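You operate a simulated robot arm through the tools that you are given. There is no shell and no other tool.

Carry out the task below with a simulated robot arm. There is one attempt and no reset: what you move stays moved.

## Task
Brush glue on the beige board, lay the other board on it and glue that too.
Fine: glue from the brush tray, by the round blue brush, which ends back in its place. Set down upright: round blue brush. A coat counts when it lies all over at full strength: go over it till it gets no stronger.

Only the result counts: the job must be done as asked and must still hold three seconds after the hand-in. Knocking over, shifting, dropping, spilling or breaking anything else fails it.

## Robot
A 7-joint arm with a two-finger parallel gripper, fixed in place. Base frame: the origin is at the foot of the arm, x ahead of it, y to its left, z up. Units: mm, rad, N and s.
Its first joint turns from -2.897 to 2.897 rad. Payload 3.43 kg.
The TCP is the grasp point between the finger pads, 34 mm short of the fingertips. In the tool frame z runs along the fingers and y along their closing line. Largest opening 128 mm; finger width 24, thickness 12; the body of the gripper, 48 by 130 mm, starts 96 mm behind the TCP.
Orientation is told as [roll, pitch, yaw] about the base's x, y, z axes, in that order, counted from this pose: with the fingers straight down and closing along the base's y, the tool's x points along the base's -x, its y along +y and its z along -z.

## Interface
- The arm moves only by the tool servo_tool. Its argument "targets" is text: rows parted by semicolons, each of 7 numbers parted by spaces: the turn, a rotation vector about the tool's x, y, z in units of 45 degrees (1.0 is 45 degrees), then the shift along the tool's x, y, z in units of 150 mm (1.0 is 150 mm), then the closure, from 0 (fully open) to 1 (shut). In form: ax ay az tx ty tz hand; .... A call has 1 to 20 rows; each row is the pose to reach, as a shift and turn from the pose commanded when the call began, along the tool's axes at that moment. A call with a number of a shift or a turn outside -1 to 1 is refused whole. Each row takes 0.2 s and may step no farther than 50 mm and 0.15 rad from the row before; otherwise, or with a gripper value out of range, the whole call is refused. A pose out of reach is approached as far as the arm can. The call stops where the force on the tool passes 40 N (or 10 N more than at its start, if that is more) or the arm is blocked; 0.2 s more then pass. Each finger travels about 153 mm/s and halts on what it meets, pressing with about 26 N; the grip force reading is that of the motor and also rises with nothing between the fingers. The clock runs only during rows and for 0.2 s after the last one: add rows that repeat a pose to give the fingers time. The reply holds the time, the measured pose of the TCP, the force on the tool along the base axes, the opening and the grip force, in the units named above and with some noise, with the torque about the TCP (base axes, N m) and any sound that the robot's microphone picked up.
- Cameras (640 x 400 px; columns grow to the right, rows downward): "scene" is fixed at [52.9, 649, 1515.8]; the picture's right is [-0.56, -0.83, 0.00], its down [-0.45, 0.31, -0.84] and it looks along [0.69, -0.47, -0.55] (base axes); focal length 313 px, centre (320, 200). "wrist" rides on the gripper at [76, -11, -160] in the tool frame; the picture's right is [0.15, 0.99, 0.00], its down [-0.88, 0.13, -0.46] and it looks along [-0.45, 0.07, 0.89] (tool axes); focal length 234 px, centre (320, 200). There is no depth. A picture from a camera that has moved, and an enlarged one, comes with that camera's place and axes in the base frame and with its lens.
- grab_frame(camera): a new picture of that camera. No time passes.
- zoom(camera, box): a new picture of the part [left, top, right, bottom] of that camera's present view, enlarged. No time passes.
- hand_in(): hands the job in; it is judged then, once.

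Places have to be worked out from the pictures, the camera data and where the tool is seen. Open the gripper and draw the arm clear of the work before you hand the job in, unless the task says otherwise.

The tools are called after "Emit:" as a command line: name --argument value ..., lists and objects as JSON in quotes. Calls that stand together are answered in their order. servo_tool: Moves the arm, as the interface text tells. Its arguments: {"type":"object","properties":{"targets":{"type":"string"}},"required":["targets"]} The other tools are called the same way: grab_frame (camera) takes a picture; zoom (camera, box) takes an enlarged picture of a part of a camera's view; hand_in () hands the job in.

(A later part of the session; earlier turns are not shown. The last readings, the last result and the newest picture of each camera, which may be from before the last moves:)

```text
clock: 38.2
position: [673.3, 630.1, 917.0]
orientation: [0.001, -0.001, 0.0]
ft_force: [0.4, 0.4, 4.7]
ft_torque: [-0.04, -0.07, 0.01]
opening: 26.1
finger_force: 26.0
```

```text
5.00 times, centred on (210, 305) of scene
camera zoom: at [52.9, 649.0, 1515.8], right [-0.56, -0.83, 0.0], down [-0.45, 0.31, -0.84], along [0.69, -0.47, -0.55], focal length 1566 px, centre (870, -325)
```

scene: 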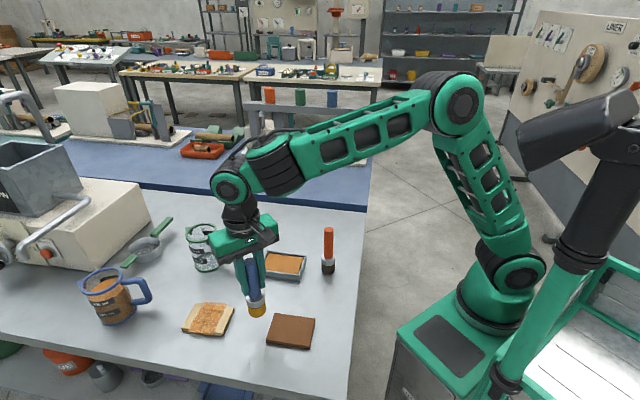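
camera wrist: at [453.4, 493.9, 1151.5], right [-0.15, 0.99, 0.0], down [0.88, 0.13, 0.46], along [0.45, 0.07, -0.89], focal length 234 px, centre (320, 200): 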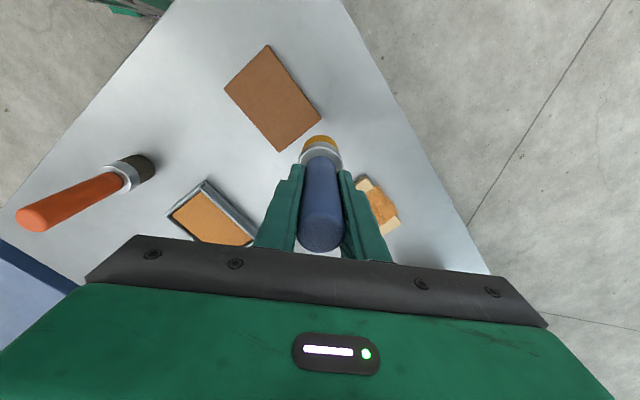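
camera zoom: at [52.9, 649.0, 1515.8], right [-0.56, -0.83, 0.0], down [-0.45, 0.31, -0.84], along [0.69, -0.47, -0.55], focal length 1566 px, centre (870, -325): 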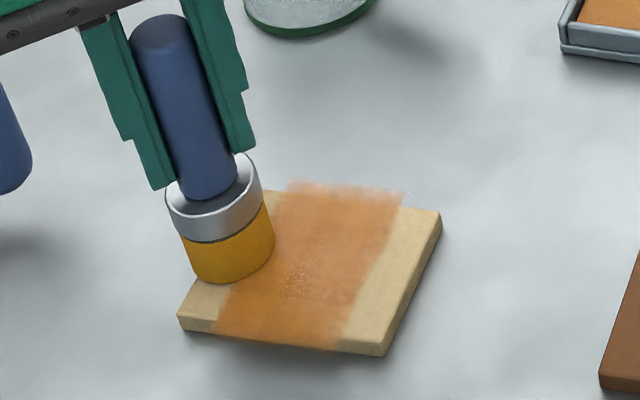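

Contact now at about 5 N. I'm brushing back and forth at this end, then lifting away to compare.

Emit:
servo_tool --targets "0 0 0 0.04 0.036 0 1; 0 0 0 0.08 0.072 0 1; 0 0 0 0.04 0.036 0 1; 0 0 0 0 0 0 1; 0 0 0 -0.04 -0.036 0 1; 0 0 0 -0.08 -0.072 0 1; 0 0 0 -0.04 -0.036 0 1; 0 0 0 0 0 0 1; 0 0 0 0.04 0.036 0 1; 0 0 0 0.08 0.072 0 1; 0 0 0 0.04 0.036 0 1; 0 0 0 0 0 0 1; 0 0 0 -0.04 -0.036 0 1; 0 0 0 -0.08 -0.072 0 1; 0 0 0 -0.04 -0.036 0 1; 0 0 0 0 0 0 1"

Emit:
servo_tool --targets "0 0 0 0 0 -0.2 1; 0 0 0 0 0 -0.45 1; 0 0 0 0 -0.25 -0.5 1; 0 0 0 0 -0.55 -0.5 1; 0 0 0 0 -0.85 -0.5 1; 0 0 0 0 -0.85 -0.5 1"

Emit:
zoom --camera "scene" --box '[180, 296, 244, 340]'

Emit:
zoom --camera "wrist" --box '[320, 60, 480, 200]'

```text
clock: 41.6
position: [674.4, 629.7, 916.5]
orientation: [0.0, -0.002, -0.002]
ft_force: [4.2, -3.3, 16.7]
ft_torque: [-0.52, -0.52, 0.06]
opening: 26.6
finger_force: 25.8
```

```text
clock: 43.0
position: [672.3, 501.8, 990.0]
orientation: [0.001, 0.0, -0.001]
ft_force: [-0.1, -0.5, -0.8]
ft_torque: [-0.03, 0.03, -0.02]
opening: 26.5
finger_force: 26.3
```

```text
9.09 times, centred on (212, 318) of scene
camera zoom: at [52.9, 649.0, 1515.8], right [-0.56, -0.83, 0.0], down [-0.45, 0.31, -0.84], along [0.69, -0.47, -0.55], focal length 2848 px, centre (1302, -873)
```

zoom: 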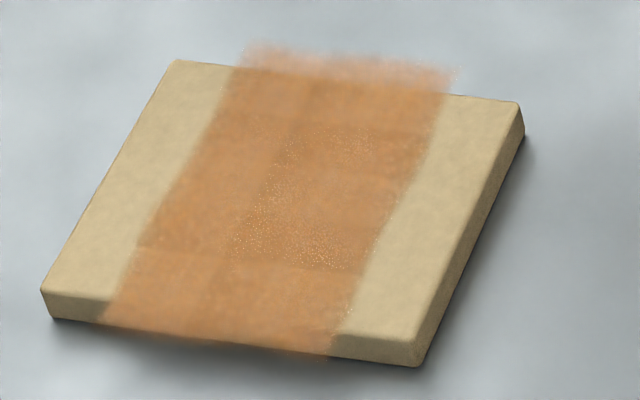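

```text
2.86 times, centred on (400, 130) of wrist
camera zoom: at [597.1, 490.4, 1149.3], right [-0.15, 0.99, 0.0], down [0.88, 0.13, 0.46], along [0.45, 0.07, -0.89], focal length 669 px, centre (91, 400)
```

zoom: 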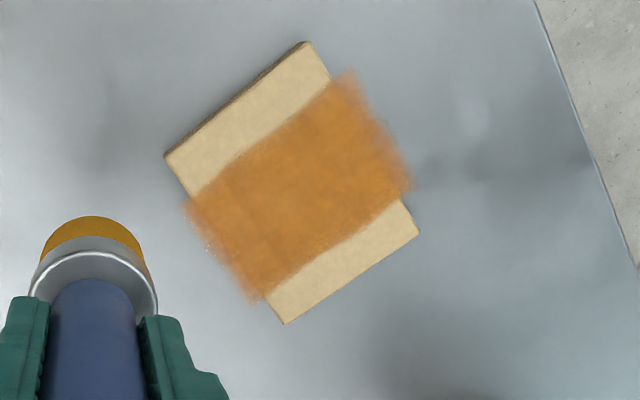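

I'll enlarge further to compare the shading inside the coat.

Emit:
zoom --camera "scene" --box '[188, 299, 230, 327]'

Emit:
zoom --camera "wrist" --box '[355, 70, 425, 180]'

```text
14.29 times, centred on (209, 313) of scene
camera zoom: at [52.9, 649.0, 1515.8], right [-0.56, -0.83, 0.0], down [-0.45, 0.31, -0.84], along [0.69, -0.47, -0.55], focal length 4476 px, centre (1906, -1414)
```

zoom: 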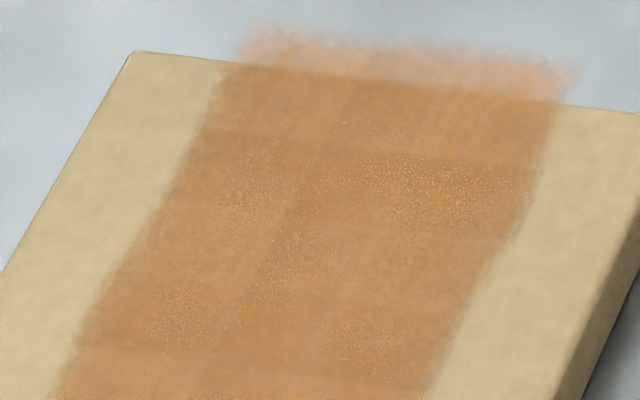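

```text
3.64 times, centred on (390, 125) of wrist
camera zoom: at [597.1, 490.4, 1149.3], right [-0.15, 0.99, 0.0], down [0.88, 0.13, 0.46], along [0.45, 0.07, -0.89], focal length 852 px, centre (66, 473)
```

zoom: 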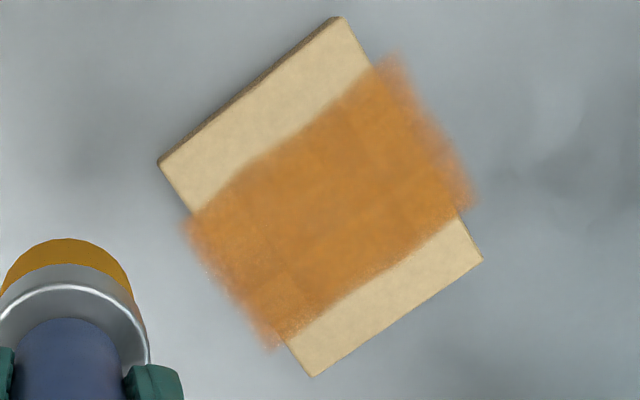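

The coat looks like a 3 by 4 grid of roughly 22 mm squares. I'll simply cover the whole top with even strokes, starting at the near corner.

Emit:
servo_tool --targets "0 0 0 0.12 0.16 0 1; 0 0 0 0.243 0.313 0 1; 0 0 0 0.243 0.313 0.25 1; 0 0 0 0.243 0.313 0.45 1; 0 0 0 0.243 0.313 0.47 1; 0 0 0 0.243 0.313 0.47 1"

```text
clock: 44.4
position: [636.7, 547.0, 920.8]
orientation: [0.001, -0.001, -0.003]
ft_force: [0.3, 0.4, -0.6]
ft_torque: [0.0, 0.02, -0.02]
opening: 26.4
finger_force: 26.4
```

I'm lowering 3 mm towards contact here.

Emit:
servo_tool --targets "0 0 0 0 0 0.01 1; 0 0 0 0 0 0.02 1; 0 0 0 0 0 0.02 1"

```text
clock: 45.2
position: [636.1, 548.1, 916.1]
orientation: [-0.002, -0.001, -0.001]
ft_force: [0.0, -0.3, -1.1]
ft_torque: [-0.02, 0.0, -0.01]
opening: 26.3
finger_force: 26.0
```

Not touching yet; another 1.5 mm.

Emit:
servo_tool --targets "0 0 0 0 0 0.01 1; 0 0 0 0 0 0.01 1"

```text
clock: 45.8
position: [636.1, 548.9, 917.0]
orientation: [0.001, -0.001, 0.001]
ft_force: [-0.2, -1.6, 3.5]
ft_torque: [-0.09, -0.07, -0.01]
opening: 26.3
finger_force: 25.6
```

Light contact at about 4 N. I'm running the full serpentine in four rows over the whole board.

Emit:
servo_tool --targets "0 0 0 -0.0944 0.1033 0 1; 0 0 0 -0.1887 0.2066 0 1; 0 0 0 -0.2831 0.31 0 1; 0 0 0 -0.3774 0.4133 0 1; 0 0 0 -0.279 0.5032 0 1; 0 0 0 -0.1847 0.3999 0 1; 0 0 0 -0.0903 0.2965 0 1; 0 0 0 0.004 0.1932 0 1; 0 0 0 0.0984 0.0899 0 1; 0 0 0 0.1968 0.1797 0 1; 0 0 0 0.1024 0.283 0 1; 0 0 0 0.0081 0.3863 0 1; 0 0 0 -0.0863 0.4897 0 1; 0 0 0 -0.1806 0.593 0 1; 0 0 0 -0.0773 0.6874 0 1; 0 0 0 0.017 0.5841 0 1; 0 0 0 0.1114 0.4807 0 1; 0 0 0 0.2057 0.3774 0 1; 0 0 0 0.3001 0.2741 0 1"

Emit:
zoom --camera "scene" --box '[160, 240, 280, 350]'

```text
clock: 49.8
position: [589.9, 590.8, 916.0]
orientation: [0.004, 0.001, -0.002]
ft_force: [0.6, 1.0, 8.9]
ft_torque: [0.07, -0.24, 0.04]
opening: 26.2
finger_force: 26.3
```

```text
3.64 times, centred on (220, 295) of scene
camera zoom: at [52.9, 649.0, 1515.8], right [-0.56, -0.83, 0.0], down [-0.45, 0.31, -0.84], along [0.69, -0.47, -0.55], focal length 1139 px, centre (684, -146)
```

zoom: 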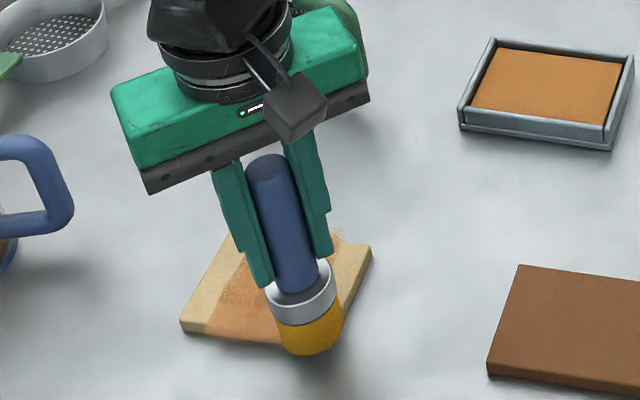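

The board is unmoved and the force is moderate. I'm going back over the same rows in reverse.

Emit:
servo_tool --targets "0 0 0 -0.0944 0.1033 -0.001 1; 0 0 0 -0.1887 0.2066 -0.001 1; 0 0 0 -0.2831 0.31 -0.001 1; 0 0 0 -0.3774 0.4133 -0.001 1; 0 0 0 -0.4807 0.3189 -0.001 1; 0 0 0 -0.3864 0.2156 -0.001 1; 0 0 0 -0.292 0.1122 -0.001 1; 0 0 0 -0.1977 0.0089 -0.001 1; 0 0 0 -0.1033 -0.0944 -0.001 1; 0 0 0 -0.2017 -0.1842 -0.001 1; 0 0 0 -0.2961 -0.0809 -0.001 1; 0 0 0 -0.3904 0.0224 -0.001 1; 0 0 0 -0.4848 0.1258 -0.001 1; 0 0 0 -0.5791 0.2291 -0.001 1; 0 0 0 -0.6824 0.1347 -0.001 1; 0 0 0 -0.5881 0.0314 -0.001 1; 0 0 0 -0.4937 -0.072 -0.001 1; 0 0 0 -0.3994 -0.1753 -0.001 1; 0 0 0 -0.305 -0.2786 -0.001 1"

Emit:
servo_tool --targets "0 0 0 0 0 -0.2 1; 0 0 0 0 0 -0.45 1; 0 0 0 -0.12 -0.2 -0.5 1; 0 0 0 -0.24 -0.4 -0.5 1; 0 0 0 -0.24 -0.4 -0.5 1"

Emit:
zoom --camera "scene" --box '[180, 296, 244, 340]'

Emit:
zoom --camera "wrist" --box '[320, 60, 480, 200]'

```text
clock: 53.8
position: [636.2, 548.7, 916.4]
orientation: [-0.001, 0.001, -0.001]
ft_force: [1.2, -0.2, 6.1]
ft_torque: [0.01, -0.26, 0.0]
opening: 26.3
finger_force: 26.6
```

```text
clock: 55.0
position: [673.9, 487.4, 990.7]
orientation: [-0.001, 0.0, 0.001]
ft_force: [0.1, 0.1, -1.0]
ft_torque: [0.03, -0.03, 0.0]
opening: 26.2
finger_force: 25.9
```

```text
9.09 times, centred on (212, 318) of scene
camera zoom: at [52.9, 649.0, 1515.8], right [-0.56, -0.83, 0.0], down [-0.45, 0.31, -0.84], along [0.69, -0.47, -0.55], focal length 2848 px, centre (1302, -873)
```

zoom: 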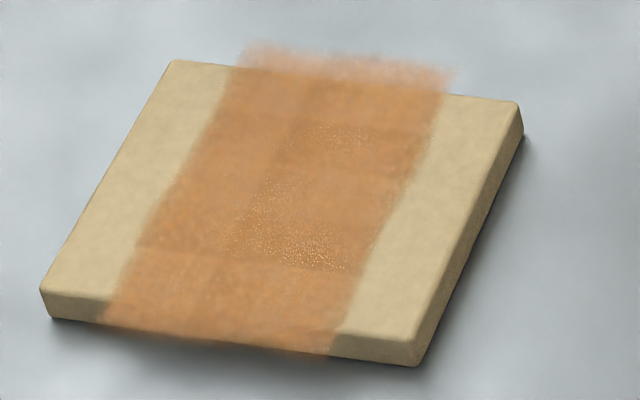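

```text
2.86 times, centred on (400, 130) of wrist
camera zoom: at [598.3, 476.8, 1149.3], right [-0.15, 0.99, 0.0], down [0.88, 0.13, 0.46], along [0.45, 0.07, -0.89], focal length 669 px, centre (91, 400)
```

zoom: 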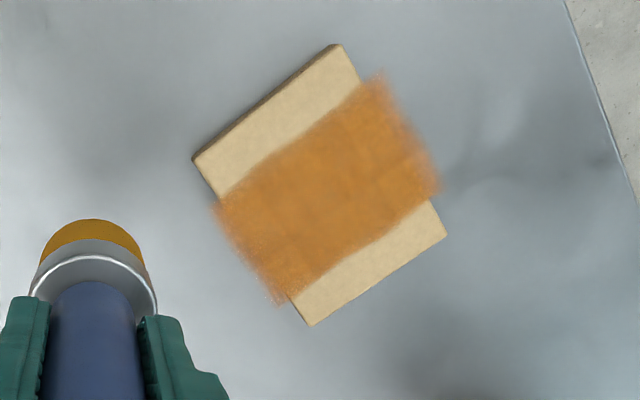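

The coat covers all twelve squares and looks much the same as before. I'll check closely whether any square is still weaker than its neighbours.

Emit:
zoom --camera "scene" --box '[188, 298, 236, 334]'

Emit:
zoom --camera "wrist" --box '[365, 75, 435, 175]'

Emit:
zoom --camera "scene" --box '[150, 270, 280, 350]'

```text
11.11 times, centred on (212, 316) of scene
camera zoom: at [52.9, 649.0, 1515.8], right [-0.56, -0.83, 0.0], down [-0.45, 0.31, -0.84], along [0.69, -0.47, -0.55], focal length 3481 px, centre (1520, -1089)
```

zoom: 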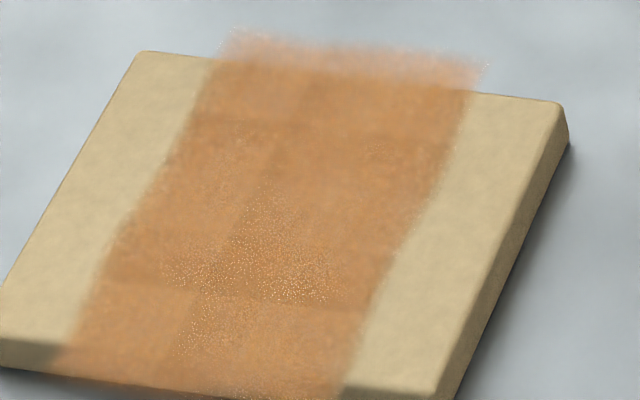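

```text
4.00 times, centred on (400, 125) of wrist
camera zoom: at [598.3, 476.8, 1149.3], right [-0.15, 0.99, 0.0], down [0.88, 0.13, 0.46], along [0.45, 0.07, -0.89], focal length 937 px, centre (0, 500)
```

zoom: 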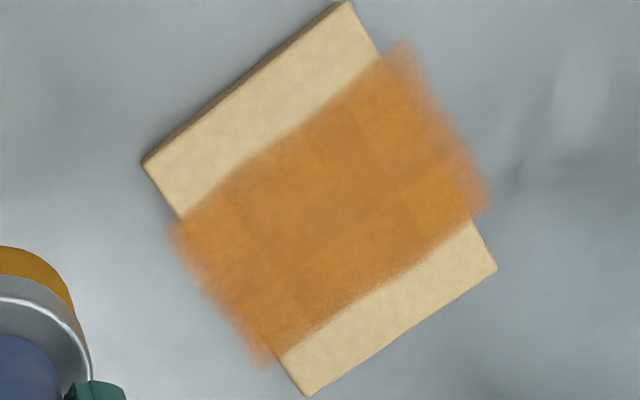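

```text
4.92 times, centred on (215, 310) of scene
camera zoom: at [52.9, 649.0, 1515.8], right [-0.56, -0.83, 0.0], down [-0.45, 0.31, -0.84], along [0.69, -0.47, -0.55], focal length 1542 px, centre (837, -342)
```

zoom: 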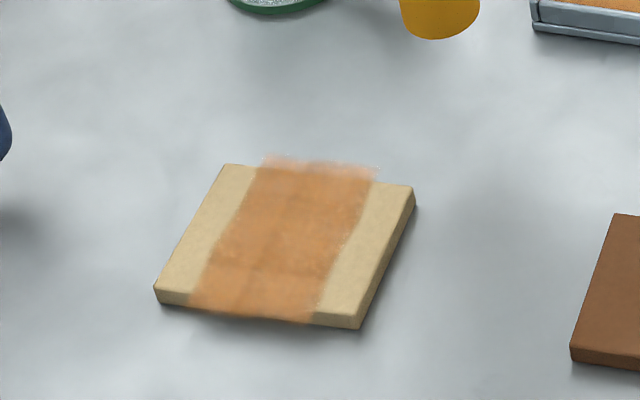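

All squares look alike, but to be sure the coat is at full strength I'll reload once more and go over it again. I'm moving to the tray.

Emit:
servo_tool --targets "0 0 0 -0.06 -0.3 0 1; 0 0 0 -0.12 -0.6 0 1; 0 0 0 -0.18 -0.9 0 1; 0 0 0 -0.194 -0.936 0 1; 0 0 0 -0.194 -0.936 0.25 1; 0 0 0 -0.194 -0.936 0.42 1; 0 0 0 -0.194 -0.936 0.44 1; 0 0 0 -0.194 -0.936 0.44 1"

```text
clock: 56.8
position: [701.8, 348.0, 923.7]
orientation: [0.001, 0.001, 0.0]
ft_force: [0.0, 0.8, -1.3]
ft_torque: [-0.03, -0.01, 0.0]
opening: 26.7
finger_force: 26.0
```

Just above the glue now; I'm lowering 1.5 mm for a gentle dip.

Emit:
servo_tool --targets "0 0 0 0 0 0.006 1; 0 0 0 0 0 0.01 1; 0 0 0 0 0 0.01 1"

```text
clock: 57.6
position: [702.1, 347.9, 922.3]
orientation: [0.001, -0.001, -0.001]
ft_force: [0.4, 0.0, -0.4]
ft_torque: [-0.02, -0.01, 0.02]
opening: 26.3
finger_force: 25.7
```

Emit:
servo_tool --targets "0 0 0 0 0 0.006 1; 0 0 0 0 0 0.008 1; 0 0 0 0 0 0.008 1"

```text
clock: 58.4
position: [702.5, 348.0, 922.1]
orientation: [0.0, 0.001, -0.002]
ft_force: [0.5, -0.4, 2.9]
ft_torque: [-0.09, -0.14, 0.0]
opening: 26.5
finger_force: 25.8
```

Light contact of about 4 N on the glue, so the brush is loaded again. I'm lifting and returning to the beige board.

Emit:
servo_tool --targets "0 0 0 0 0 0 1; 0 0 0 0 0 -0.2 1; 0 0 0 0 0 -0.45 1; 0 0 0 0.1 0.22 -0.45 1; 0 0 0 0.2 0.44 -0.45 1; 0 0 0 0.3 0.66 -0.45 1; 0 0 0 0.4 0.88 -0.45 1; 0 0 0 0.4 0.88 -0.45 1"

```text
clock: 60.2
position: [641.7, 480.8, 990.2]
orientation: [-0.001, 0.0, -0.001]
ft_force: [-0.4, -0.4, -0.7]
ft_torque: [-0.01, 0.01, 0.01]
opening: 26.1
finger_force: 26.2
```

Moving over the near corner of the beige board again and lowering to just above contact.

Emit:
servo_tool --targets "0 0 0 0.02 0.25 0 1; 0 0 0 0.038 0.451 0 1; 0 0 0 0.038 0.451 0.25 1; 0 0 0 0.038 0.451 0.45 1; 0 0 0 0.038 0.451 0.48 1; 0 0 0 0.038 0.451 0.48 1"

```text
clock: 61.6
position: [636.6, 548.5, 918.3]
orientation: [-0.001, 0.0, 0.0]
ft_force: [-0.4, 0.4, -0.9]
ft_torque: [0.01, 0.01, 0.02]
opening: 26.3
finger_force: 25.9
```

Emit:
servo_tool --targets "0 0 0 0 0 0.007 1; 0 0 0 0 0 0.012 1; 0 0 0 0 0 0.012 1"

```text
clock: 62.4
position: [637.9, 548.9, 915.8]
orientation: [0.0, -0.001, 0.0]
ft_force: [0.3, 0.7, 0.2]
ft_torque: [0.01, 0.03, 0.01]
opening: 26.4
finger_force: 26.2
```

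I'm barely touching, so I'll press 0.6 mm more during the pass. I'm running the four-row serpentine.

Emit:
servo_tool --targets "0 0 0 -0.0944 0.1033 0.004 1; 0 0 0 -0.1887 0.2066 0.004 1; 0 0 0 -0.2831 0.31 0.004 1; 0 0 0 -0.3774 0.4133 0.004 1; 0 0 0 -0.279 0.5032 0.004 1; 0 0 0 -0.1847 0.3999 0.004 1; 0 0 0 -0.0903 0.2965 0.004 1; 0 0 0 0.004 0.1932 0.004 1; 0 0 0 0.0984 0.0899 0.004 1; 0 0 0 0.1968 0.1797 0.004 1; 0 0 0 0.1024 0.283 0.004 1; 0 0 0 0.0081 0.3863 0.004 1; 0 0 0 -0.0863 0.4897 0.004 1; 0 0 0 -0.1806 0.593 0.004 1; 0 0 0 -0.0773 0.6874 0.004 1; 0 0 0 0.017 0.5841 0.004 1; 0 0 0 0.1114 0.4807 0.004 1; 0 0 0 0.2057 0.3774 0.004 1; 0 0 0 0.3001 0.2741 0.004 1"

```text
clock: 66.4
position: [590.4, 588.4, 914.9]
orientation: [0.002, 0.0, -0.001]
ft_force: [1.7, 2.0, 15.6]
ft_torque: [0.12, -0.58, 0.04]
opening: 26.4
finger_force: 25.8
```

The force has reached 15.6 N, so I'm easing off slightly for the reverse pass and then lifting away to compare.

Emit:
servo_tool --targets "0 0 0 -0.0944 0.1033 -0.005 1; 0 0 0 -0.1887 0.2066 -0.005 1; 0 0 0 -0.2831 0.31 -0.004 1; 0 0 0 -0.3774 0.4133 -0.004 1; 0 0 0 -0.4807 0.3189 -0.004 1; 0 0 0 -0.3864 0.2156 -0.004 1; 0 0 0 -0.292 0.1122 -0.004 1; 0 0 0 -0.1977 0.0089 -0.004 1; 0 0 0 -0.1033 -0.0944 -0.004 1; 0 0 0 -0.2017 -0.1842 -0.004 1; 0 0 0 -0.2961 -0.0809 -0.004 1; 0 0 0 -0.3904 0.0224 -0.003 1; 0 0 0 -0.4848 0.1258 -0.003 1; 0 0 0 -0.5791 0.2291 -0.003 1; 0 0 0 -0.6824 0.1347 -0.002 1; 0 0 0 -0.5881 0.0314 -0.002 1; 0 0 0 -0.4937 -0.072 -0.002 1; 0 0 0 -0.3994 -0.1753 -0.001 1; 0 0 0 -0.305 -0.2786 -0.001 1"

Emit:
servo_tool --targets "0 0 0 0 0 -0.2 1; 0 0 0 0 0 -0.45 1; 0 0 0 -0.12 -0.2 -0.5 1; 0 0 0 -0.24 -0.4 -0.5 1; 0 0 0 -0.24 -0.4 -0.5 1"

Emit:
zoom --camera "scene" --box '[180, 296, 244, 340]'

Emit:
zoom --camera "wrist" --box '[320, 60, 480, 200]'

Emit:
zoom --camera "scene" --box '[150, 270, 280, 350]'

```text
clock: 70.4
position: [635.7, 547.1, 915.7]
orientation: [0.0, 0.0, 0.001]
ft_force: [1.4, 0.8, 9.4]
ft_torque: [0.16, -0.39, 0.0]
opening: 26.1
finger_force: 26.0
```

```text
clock: 71.6
position: [673.3, 487.7, 989.7]
orientation: [-0.002, 0.0, 0.0]
ft_force: [0.6, 0.2, -1.1]
ft_torque: [0.0, 0.01, 0.01]
opening: 26.1
finger_force: 26.3
```

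```text
9.09 times, centred on (212, 318) of scene
camera zoom: at [52.9, 649.0, 1515.8], right [-0.56, -0.83, 0.0], down [-0.45, 0.31, -0.84], along [0.69, -0.47, -0.55], focal length 2848 px, centre (1302, -873)
```

zoom: 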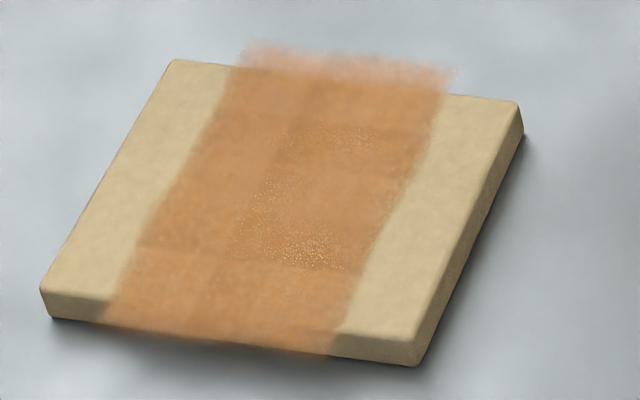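

```text
2.86 times, centred on (400, 130) of wrist
camera zoom: at [598.1, 476.3, 1148.3], right [-0.15, 0.99, 0.0], down [0.88, 0.13, 0.46], along [0.45, 0.07, -0.89], focal length 669 px, centre (91, 400)
```

zoom: 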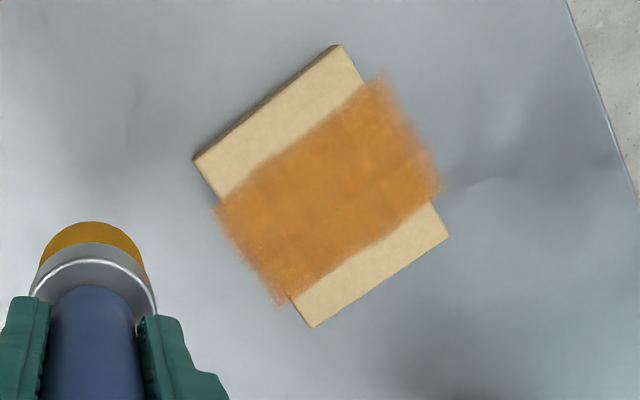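

```text
4.92 times, centred on (215, 310) of scene
camera zoom: at [52.9, 649.0, 1515.8], right [-0.56, -0.83, 0.0], down [-0.45, 0.31, -0.84], along [0.69, -0.47, -0.55], focal length 1542 px, centre (837, -342)
```

zoom: 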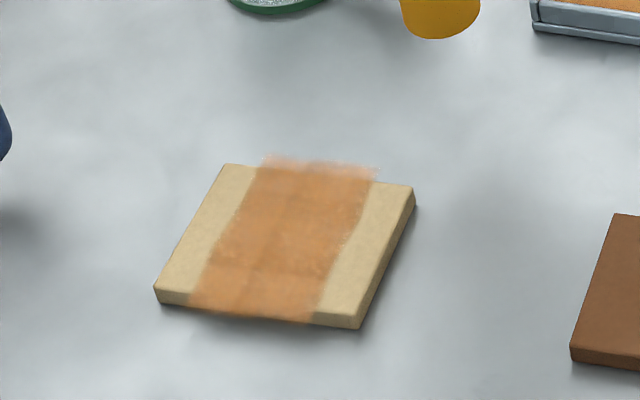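

The coat no longer changes and the board hasn't moved, so the beige coat is at its full strength. I'm returning the brush to its place, travelling first towards the tray line to stay clear of the jug.

Emit:
servo_tool --targets "0 0 0 -0.03 -0.3 0 1; 0 0 0 -0.08 -0.6 0 1; 0 0 0 -0.2 -0.85 0 1; 0 0 0 -0.4 -0.92 0 1; 0 0 0 -0.7 -0.92 0 1; 0 0 0 -1 -0.92 0 1; 0 0 0 -1 -0.92 0 1"

Emit:
zoom --camera "scene" --box '[200, 150, 360, 300]'

```text
clock: 73.2
position: [825.8, 348.2, 991.2]
orientation: [-0.001, -0.001, 0.0]
ft_force: [0.4, -0.4, -0.3]
ft_torque: [-0.01, -0.02, 0.03]
opening: 26.2
finger_force: 26.2
```

```text
2.67 times, centred on (280, 225) of scene
camera zoom: at [52.9, 649.0, 1515.8], right [-0.56, -0.83, 0.0], down [-0.45, 0.31, -0.84], along [0.69, -0.47, -0.55], focal length 836 px, centre (427, 133)
```

zoom: 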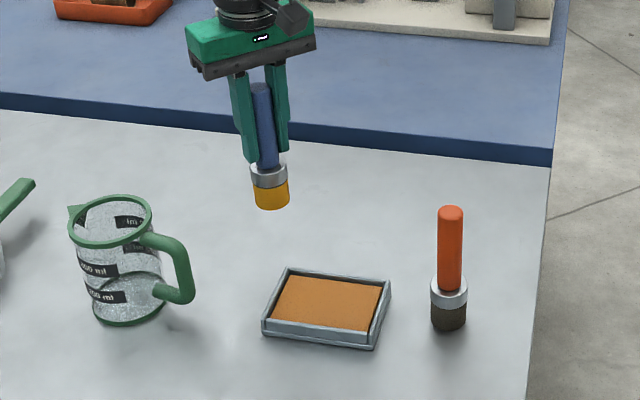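

I'm moving over the brush's original spot at (843.5, 349.7) and lowering to about 6 mm above the table.

Emit:
servo_tool --targets "0 0 0 -0.118 0.01 0.1 1; 0 0 0 -0.118 0.01 0.35 1; 0 0 0 -0.118 0.01 0.53 1; 0 0 0 -0.118 0.01 0.55 1; 0 0 0 -0.118 0.01 0.55 1"

```text
clock: 74.4
position: [840.1, 351.0, 906.6]
orientation: [-0.001, 0.001, 0.0]
ft_force: [0.5, -0.8, -1.3]
ft_torque: [0.01, -0.03, 0.01]
opening: 26.3
finger_force: 26.3
```

I'm correcting the few millimetres of offset and lowering further.

Emit:
servo_tool --targets "0 0 0 -0.015 -0.006 0.01 1; 0 0 0 -0.021 -0.008 0.025 1; 0 0 0 -0.021 -0.008 0.027 1; 0 0 0 -0.021 -0.008 0.027 1"

```text
clock: 75.4
position: [843.2, 350.3, 902.6]
orientation: [0.0, 0.001, 0.001]
ft_force: [1.3, 0.0, -0.5]
ft_torque: [0.01, 0.0, 0.02]
opening: 26.4
finger_force: 25.6
```

Still free of the table at z 902.6; I'm going down another 1.5 mm.

Emit:
servo_tool --targets "0 0 0 0 0 0.006 1; 0 0 0 0 0 0.01 1; 0 0 0 0 0 0.01 1"

```text
clock: 76.2
position: [845.0, 349.0, 901.5]
orientation: [0.0, 0.0, 0.001]
ft_force: [-0.1, -0.1, -0.3]
ft_torque: [-0.03, -0.04, 0.03]
opening: 26.3
finger_force: 26.0
```

No contact yet at z 901.5, so one more millimetre.

Emit:
servo_tool --targets "0 0 0 0 0 0.004 1; 0 0 0 0 0 0.008 1; 0 0 0 0 0 0.008 1"

Emit:
zoom --camera "scene" --box '[230, 180, 300, 260]'

```text
clock: 77.0
position: [843.8, 349.0, 902.2]
orientation: [0.001, 0.0, 0.001]
ft_force: [-1.7, 1.7, 5.0]
ft_torque: [0.11, 0.07, 0.04]
opening: 26.5
finger_force: 25.8
```

```text
5.00 times, centred on (265, 220) of scene
camera zoom: at [52.9, 649.0, 1515.8], right [-0.56, -0.83, 0.0], down [-0.45, 0.31, -0.84], along [0.69, -0.47, -0.55], focal length 1566 px, centre (595, 100)
```

zoom: 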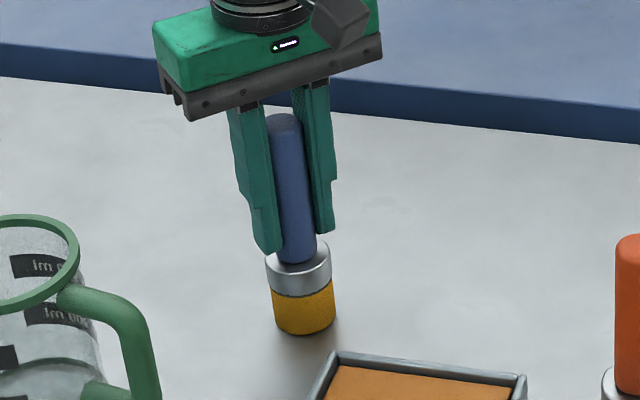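

The brush stands on the table at its original spot with about 5 N. I'm opening the fingers evenly and staying put to check it stands.

Emit:
servo_tool --targets "0 0 0 0 0 0 0.75; 0 0 0 0 0 0 0.6; 0 0 0 0 0 0 0.45; 0 0 0 0 0 0 0.4; 0 0 0 0 0 0 0.4"

Emit:
zoom --camera "scene" --box '[230, 180, 300, 260]'

Emit:
grab_frame --camera "wrist"

```text
clock: 78.2
position: [844.0, 349.4, 901.3]
orientation: [0.0, -0.001, 0.001]
ft_force: [-0.3, 0.3, 0.5]
ft_torque: [0.0, 0.0, 0.0]
opening: 76.7
finger_force: 0.1
```

```text
5.00 times, centred on (265, 220) of scene
camera zoom: at [52.9, 649.0, 1515.8], right [-0.56, -0.83, 0.0], down [-0.45, 0.31, -0.84], along [0.69, -0.47, -0.55], focal length 1566 px, centre (595, 100)
```

zoom: 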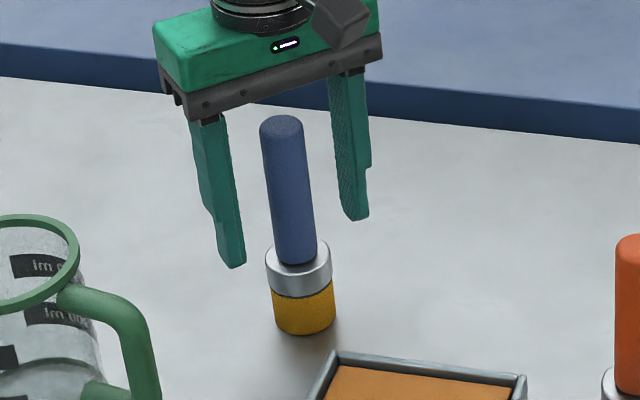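

```text
taken
camera wrist: at [768.6, 338.0, 1060.8], right [-0.15, 0.99, 0.0], down [0.88, 0.13, 0.46], along [0.45, 0.07, -0.89], focal length 234 px, centre (320, 200)
```

wrist: 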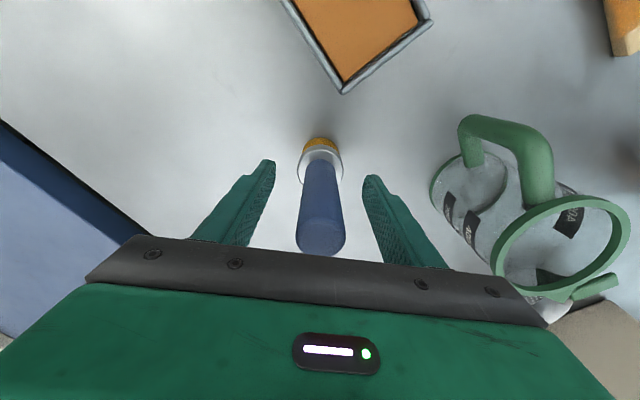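

The brush stands upright on its spot, free of the fingers. I'm rising straight up to clear the handle.

Emit:
servo_tool --targets "0 0 0 0 0 -0.2 0.4; 0 0 0 0 0 -0.5 0.4; 0 0 0 0 0 -0.8 0.4; 0 0 0 0 0 -0.9 0.4; 0 0 0 0 0 -0.9 0.4"

Emit:
servo_tool --targets "0 0 0 0.25 0.07 0 0.4; 0 0 0 0.5 0.14 0 0.3; 0 0 0 0.75 0.2 0 0.2; 0 0 0 1 0.27 0 0.1; 0 0 0 1 0.27 0 0"

Emit:
grab_frame --camera "scene"

Emit:
grab_frame --camera "wrist"

```text
clock: 79.4
position: [844.4, 350.1, 1036.5]
orientation: [0.0, 0.0, 0.001]
ft_force: [-0.7, 0.0, -0.3]
ft_torque: [-0.03, -0.01, 0.01]
opening: 76.9
finger_force: 0.2
```

```text
clock: 80.6
position: [693.5, 389.4, 1034.7]
orientation: [-0.001, 0.002, -0.001]
ft_force: [-0.1, -0.2, 0.4]
ft_torque: [-0.02, -0.03, -0.02]
opening: 128.0
finger_force: 0.2
```

```text
taken
```

scene: 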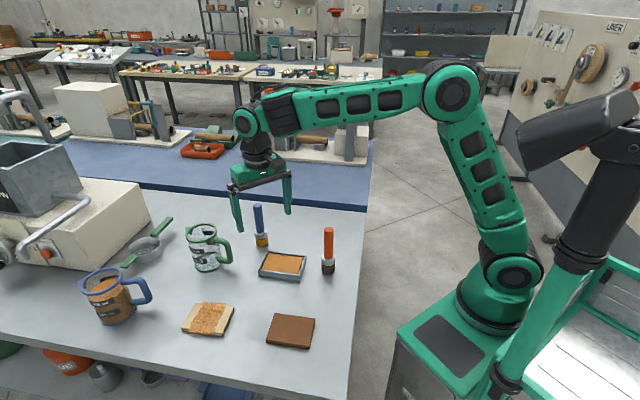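

```text
taken
camera wrist: at [617.8, 378.7, 1195.3], right [-0.15, 0.99, 0.0], down [0.88, 0.13, 0.46], along [0.45, 0.07, -0.89], focal length 234 px, centre (320, 200)
```

wrist: 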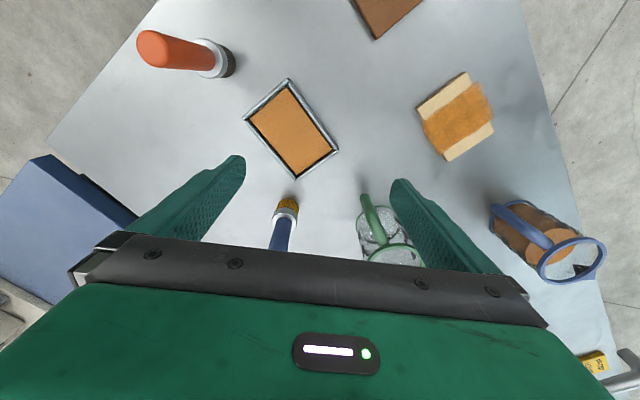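

The brush, tray and boards are all in place. I'm moving nearer the brown board to measure it.

Emit:
servo_tool --targets "0 0 0 0.25 0.08 0 0; 0 0 0 0.5 0.16 0 0; 0 0 0 0.75 0.24 0 0; 0 0 0 0.9 0.3 0 0; 0 0 0 0.9 0.3 0 0; 0 0 0 0.9 0.3 0 0"

Emit:
zoom --camera "wrist" --box '[260, 20, 440, 160]'

Emit:
zoom --camera "scene" --box '[255, 300, 335, 360]'

```text
clock: 82.0
position: [557.6, 435.8, 1035.1]
orientation: [0.0, 0.0, 0.0]
ft_force: [-0.7, 0.0, 0.0]
ft_torque: [-0.01, -0.01, -0.02]
opening: 128.1
finger_force: 0.1
```

```text
2.86 times, centred on (350, 90) of wrist
camera zoom: at [483.1, 424.9, 1194.5], right [-0.15, 0.99, 0.0], down [0.88, 0.13, 0.46], along [0.45, 0.07, -0.89], focal length 669 px, centre (234, 514)
```

zoom: 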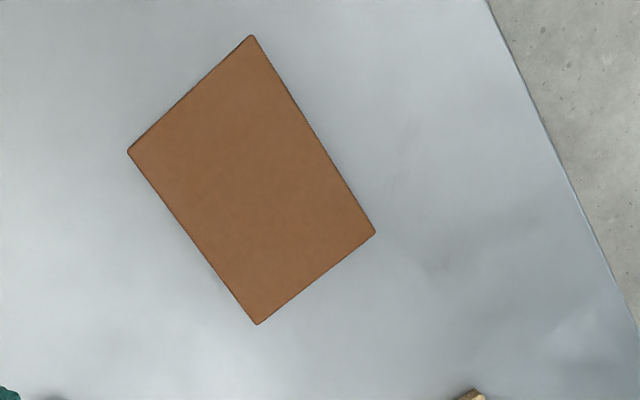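

```text
6.67 times, centred on (295, 330) of scene
camera zoom: at [52.9, 649.0, 1515.8], right [-0.56, -0.83, 0.0], down [-0.45, 0.31, -0.84], along [0.69, -0.47, -0.55], focal length 2089 px, centre (487, -667)
```

zoom: 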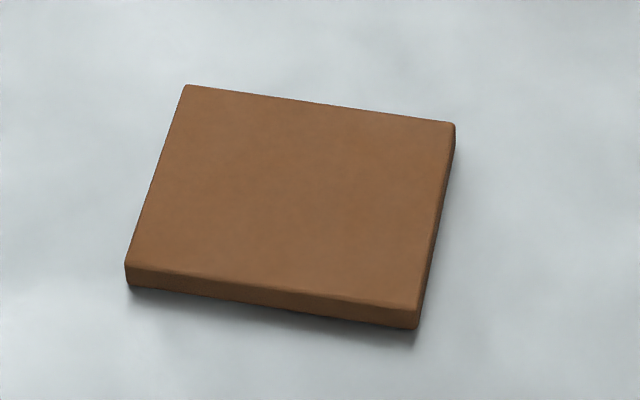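

Both cameras agree on the brown board: centre (491, 438), about 108 by 78 mm, long axis at 46.6°. I'm moving above it and turning the gripper to close across its short side.

Emit:
servo_tool --targets "0 0 -0.18 0.08 0.003 0 0; 0 0 -0.36 0.17 0.006 0 0; 0 0 -0.54 0.26 0.009 0 0; 0 0 -0.72 0.35 0.012 0 0; 0 0 -0.889 0.442 0.015 0 0; 0 0 -0.889 0.442 0.015 0 0; 0 0 -0.889 0.442 0.015 0 0"

Emit:
grab_frame --camera "wrist"

```text
clock: 83.6
position: [492.3, 437.7, 1037.0]
orientation: [0.0, 0.0, 0.698]
ft_force: [-1.1, 0.7, 0.3]
ft_torque: [0.0, 0.0, 0.01]
opening: 128.0
finger_force: 0.0
```

```text
taken
camera wrist: at [441.3, 380.7, 1195.8], right [-0.75, 0.66, 0.0], down [0.59, 0.67, 0.46], along [0.3, 0.34, -0.89], focal length 234 px, centre (320, 200)
```

wrist: 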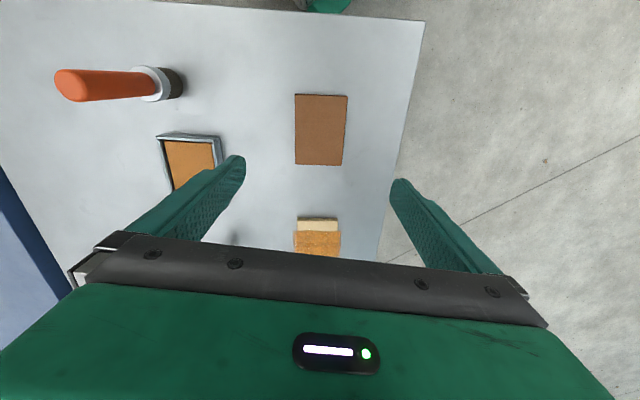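

The yaw reads 0.698 rad as intended and the board lies between the fingers. I'm finishing the turn to 46.6° and descending part of the way.

Emit:
servo_tool --targets "0 0 -0.147 0.004 0.006 0.2 0; 0 0 -0.147 0.004 0.006 0.5 0; 0 0 -0.147 0.004 0.006 0.8 0; 0 0 -0.147 0.004 0.006 0.933 0; 0 0 -0.147 0.004 0.006 0.933 0; 0 0 -0.147 0.004 0.006 0.933 0"

Emit:
grab_frame --camera "wrist"

Emit:
zoom --camera "scene" --box '[240, 270, 340, 370]'

```text
clock: 85.0
position: [492.4, 438.8, 895.3]
orientation: [0.0, 0.002, 0.813]
ft_force: [0.3, -0.9, -0.2]
ft_torque: [0.02, 0.02, -0.01]
opening: 128.1
finger_force: 0.1
```

```text
taken
camera wrist: at [447.8, 375.6, 1054.4], right [-0.82, 0.57, 0.0], down [0.51, 0.73, 0.46], along [0.26, 0.37, -0.89], focal length 234 px, centre (320, 200)
```

wrist: 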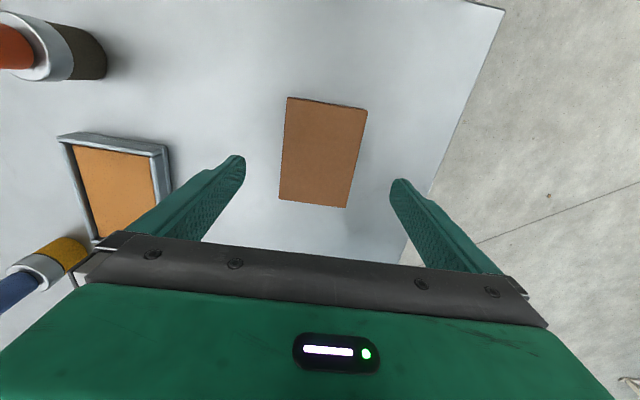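

```text
4.00 times, centred on (290, 320) of scene
camera zoom: at [52.9, 649.0, 1515.8], right [-0.56, -0.83, 0.0], down [-0.45, 0.31, -0.84], along [0.69, -0.47, -0.55], focal length 1253 px, centre (440, -280)
```

zoom: 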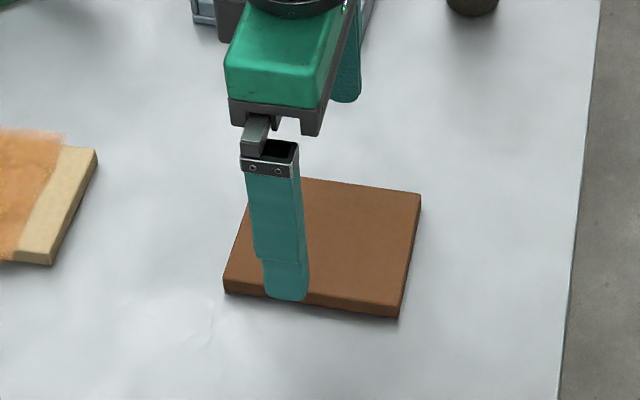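

The board is centred between the open fingers. I'm lowering to just above the table, then easing down further.

Emit:
servo_tool --targets "0 0 0 0.005 0 0.2 0; 0 0 0 0.01 0 0.34 0; 0 0 0 0.01 0 0.36 0; 0 0 0 0.01 0 0.36 0; 0 0 0 0.01 0 0.36 0"

Emit:
grab_frame --camera "wrist"

Emit:
zoom --camera "scene" --box '[240, 270, 340, 370]'

```text
clock: 86.2
position: [489.6, 437.2, 841.9]
orientation: [0.0, 0.0, 0.811]
ft_force: [-0.5, -0.7, 0.4]
ft_torque: [0.01, 0.01, 0.02]
opening: 128.0
finger_force: 0.0
```

```text
taken
camera wrist: at [446.4, 374.5, 1001.4], right [-0.82, 0.57, 0.0], down [0.51, 0.73, 0.46], along [0.26, 0.37, -0.89], focal length 234 px, centre (320, 200)
```

wrist: 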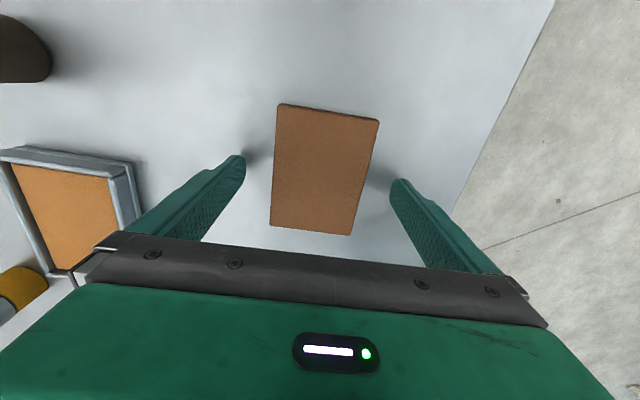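

```text
4.00 times, centred on (290, 320) of scene
camera zoom: at [52.9, 649.0, 1515.8], right [-0.56, -0.83, 0.0], down [-0.45, 0.31, -0.84], along [0.69, -0.47, -0.55], focal length 1253 px, centre (440, -280)
```

zoom: 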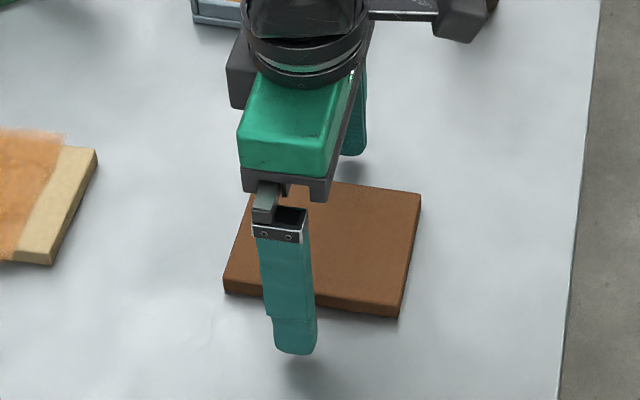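

The fingers straddle the board with its middle between them. I'm lowering 8 mm more while watching for table contact.

Emit:
servo_tool --targets "0 0 0 0 0 0.03 0; 0 0 0 0 0 0.055 0; 0 0 0 0 0 0.055 0"

Emit:
zoom --camera "scene" --box '[265, 310, 335, 370]'

```text
clock: 87.0
position: [489.8, 439.1, 834.0]
orientation: [0.0, 0.0, 0.813]
ft_force: [-0.9, -0.8, 3.1]
ft_torque: [-0.22, -0.05, -0.02]
opening: 127.8
finger_force: 0.1
```

```text
6.67 times, centred on (300, 340) of scene
camera zoom: at [52.9, 649.0, 1515.8], right [-0.56, -0.83, 0.0], down [-0.45, 0.31, -0.84], along [0.69, -0.47, -0.55], focal length 2089 px, centre (453, -733)
```

zoom: 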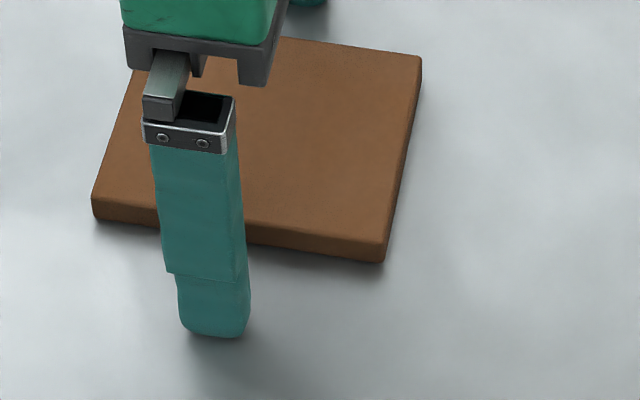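

A fingertip just touches the table at TCP z 834, so the table is at about z 800 by this reading. I'm raising 3 mm and closing on the board's long edges.

Emit:
servo_tool --targets "0 0 0 0 0 -0.02 0; 0 0 0 0 0 -0.02 0; 0 0 0 0 0 -0.02 0.15; 0 0 0 0 0 -0.02 0.25; 0 0 0 0 0 -0.02 0.32; 0 0 0 0 0 -0.02 0.37; 0 0 0 0 0 -0.02 0.42; 0 0 0 0 0 -0.02 0.5; 0 0 0 0 0 -0.02 0.6; 0 0 0 0 0 -0.02 0.6"

Emit:
zoom --camera "scene" --box '[255, 300, 335, 360]'

Emit:
grab_frame --camera "wrist"

```text
clock: 89.2
position: [491.5, 436.0, 835.9]
orientation: [0.0, 0.0, 0.813]
ft_force: [-1.1, 0.4, 0.7]
ft_torque: [0.06, -0.02, 0.0]
opening: 78.8
finger_force: 25.9
```

```text
6.67 times, centred on (295, 330) of scene
camera zoom: at [52.9, 649.0, 1515.8], right [-0.56, -0.83, 0.0], down [-0.45, 0.31, -0.84], along [0.69, -0.47, -0.55], focal length 2089 px, centre (487, -667)
```

zoom: 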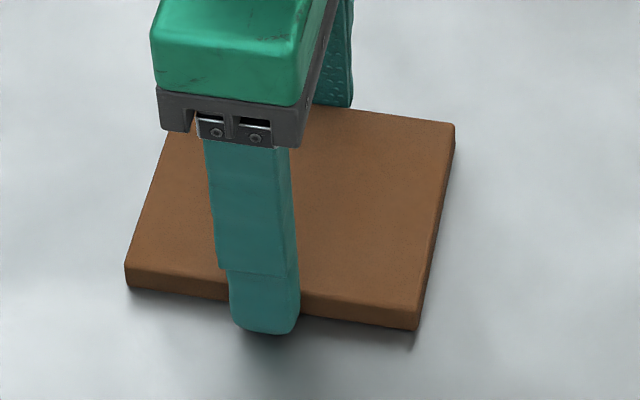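

```text
taken
camera wrist: at [446.7, 373.9, 995.9], right [-0.82, 0.57, 0.0], down [0.51, 0.73, 0.46], along [0.26, 0.37, -0.89], focal length 234 px, centre (320, 200)
```

wrist: 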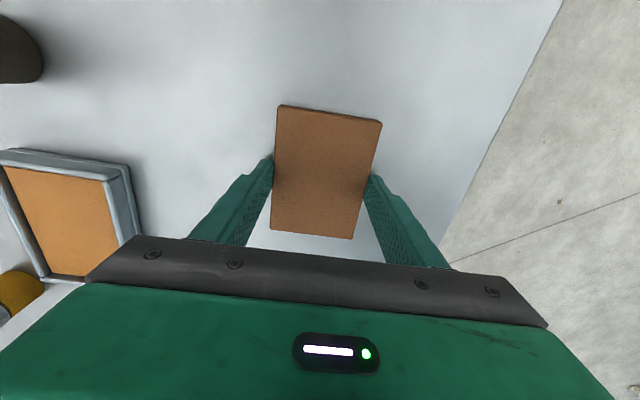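

The grip is firm at 78.8 mm and the board stayed in place. I'm lifting it straight up.

Emit:
servo_tool --targets "0 0 0 0 0 -0.05 0.7; 0 0 0 0 0 -0.15 0.7; 0 0 0 0 0 -0.35 0.7; 0 0 0 0 0 -0.55 0.7; 0 0 0 0 0 -0.6 0.7; 0 0 0 0 0 -0.6 0.7"

Emit:
zoom --camera "scene" --box '[235, 250, 345, 350]'

Emit:
grab_frame --camera "wrist"

```text
clock: 90.6
position: [491.3, 435.5, 926.8]
orientation: [0.001, 0.0, 0.813]
ft_force: [0.3, 0.7, 0.4]
ft_torque: [-0.02, -0.02, 0.01]
opening: 38.2
finger_force: 0.0
```

```text
4.00 times, centred on (290, 300) of scene
camera zoom: at [52.9, 649.0, 1515.8], right [-0.56, -0.83, 0.0], down [-0.45, 0.31, -0.84], along [0.69, -0.47, -0.55], focal length 1253 px, centre (440, -200)
```

zoom: 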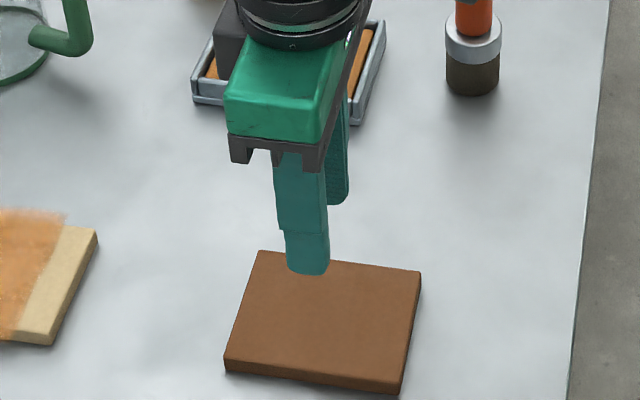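

```text
taken
camera wrist: at [446.7, 373.0, 1086.5], right [-0.82, 0.57, 0.0], down [0.51, 0.73, 0.46], along [0.26, 0.37, -0.89], focal length 234 px, centre (320, 200)
```

wrist: 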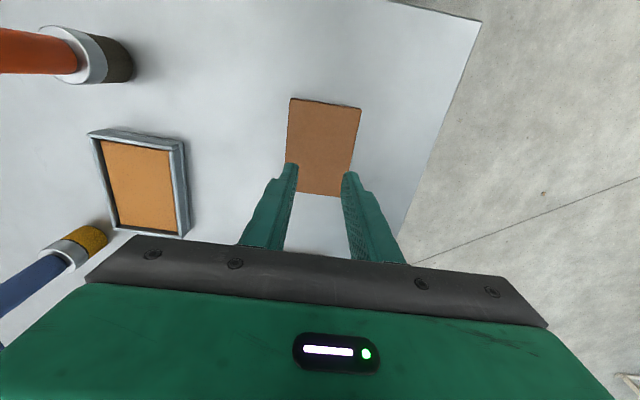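

The fingers slipped off when lifting and the brown board stayed on the table, unmoved. I'm opening again and going down to grip deeper, right at the table surface.

Emit:
servo_tool --targets "0 0 0 0 0 0 0.4; 0 0 0 0 0 0 0.1; 0 0 0 0 0 0 0; 0 0 0 0 0 0 0; 0 0 0 0 0 0.2 0; 0 0 0 0 0 0.45 0; 0 0 0 0 0 0.58 0; 0 0 0 0 0 0.605 0; 0 0 0 0 0 0.615 0; 0 0 0 0 0 0.615 0"

Emit:
zoom --camera "scene" --box '[255, 300, 335, 360]'

```text
clock: 92.8
position: [491.0, 437.2, 835.0]
orientation: [-0.001, -0.001, 0.813]
ft_force: [0.0, 0.0, -0.2]
ft_torque: [0.0, 0.01, -0.02]
opening: 128.0
finger_force: 0.1
```

```text
6.67 times, centred on (295, 330) of scene
camera zoom: at [52.9, 649.0, 1515.8], right [-0.56, -0.83, 0.0], down [-0.45, 0.31, -0.84], along [0.69, -0.47, -0.55], focal length 2089 px, centre (487, -667)
```

zoom: 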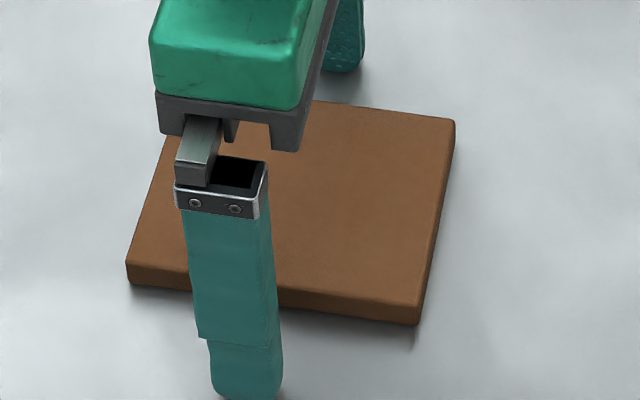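

No table contact yet at z 835, so I'm lowering another millimetre before closing.

Emit:
servo_tool --targets "0 0 0 0 0 0.006 0; 0 0 0 0 0 0.009 0; 0 0 0 0 0 0.009 0"

```text
clock: 93.6
position: [491.5, 437.8, 833.5]
orientation: [-0.001, -0.002, 0.812]
ft_force: [3.9, -0.8, 14.8]
ft_torque: [-0.57, -0.43, 0.55]
opening: 127.7
finger_force: 0.1
```

The tips are on the table at 14.8 N. I'm backing off 0.9 mm and then closing fully.

Emit:
servo_tool --targets "0 0 0 0 0 -0.006 0; 0 0 0 0 0 -0.006 0; 0 0 0 0 0 -0.006 0.15; 0 0 0 0 0 -0.006 0.25; 0 0 0 0 0 -0.006 0.32; 0 0 0 0 0 -0.006 0.37; 0 0 0 0 0 -0.006 0.45; 0 0 0 0 0 -0.006 0.6; 0 0 0 0 0 -0.006 0.8; 0 0 0 0 0 -0.006 1; 0 0 0 0 0 -0.006 1; 0 0 0 0 0 -0.006 1"

Emit:
zoom --camera "scene" --box '[255, 300, 335, 360]'

Emit:
zoom --camera "wrist" --box '[220, 80, 420, 250]'

```text
clock: 96.2
position: [490.0, 435.7, 834.0]
orientation: [0.0, 0.001, 0.814]
ft_force: [-0.5, -0.6, 0.5]
ft_torque: [-0.01, 0.04, 0.02]
opening: 78.8
finger_force: 26.3
```

```text
6.67 times, centred on (295, 330) of scene
camera zoom: at [52.9, 649.0, 1515.8], right [-0.56, -0.83, 0.0], down [-0.45, 0.31, -0.84], along [0.69, -0.47, -0.55], focal length 2089 px, centre (487, -667)
```

zoom: 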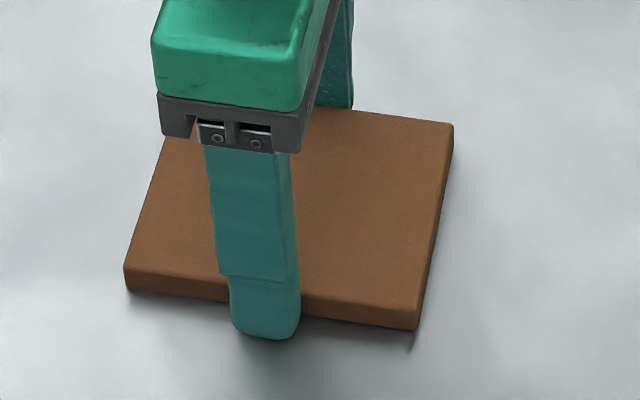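

```text
2.35 times, centred on (320, 165) of wrist
camera zoom: at [446.4, 374.1, 993.5], right [-0.82, 0.57, 0.0], down [0.51, 0.73, 0.46], along [0.26, 0.37, -0.89], focal length 551 px, centre (320, 282)
```

zoom: 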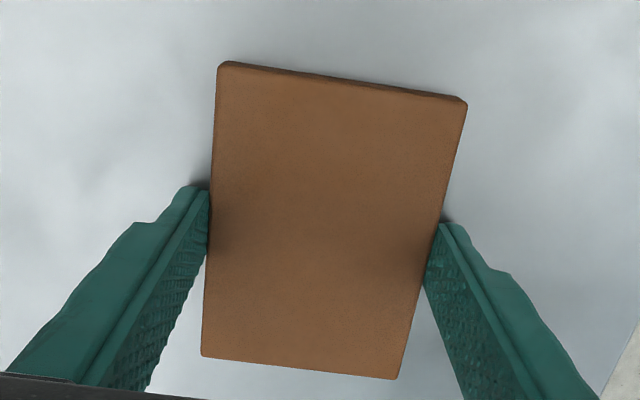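

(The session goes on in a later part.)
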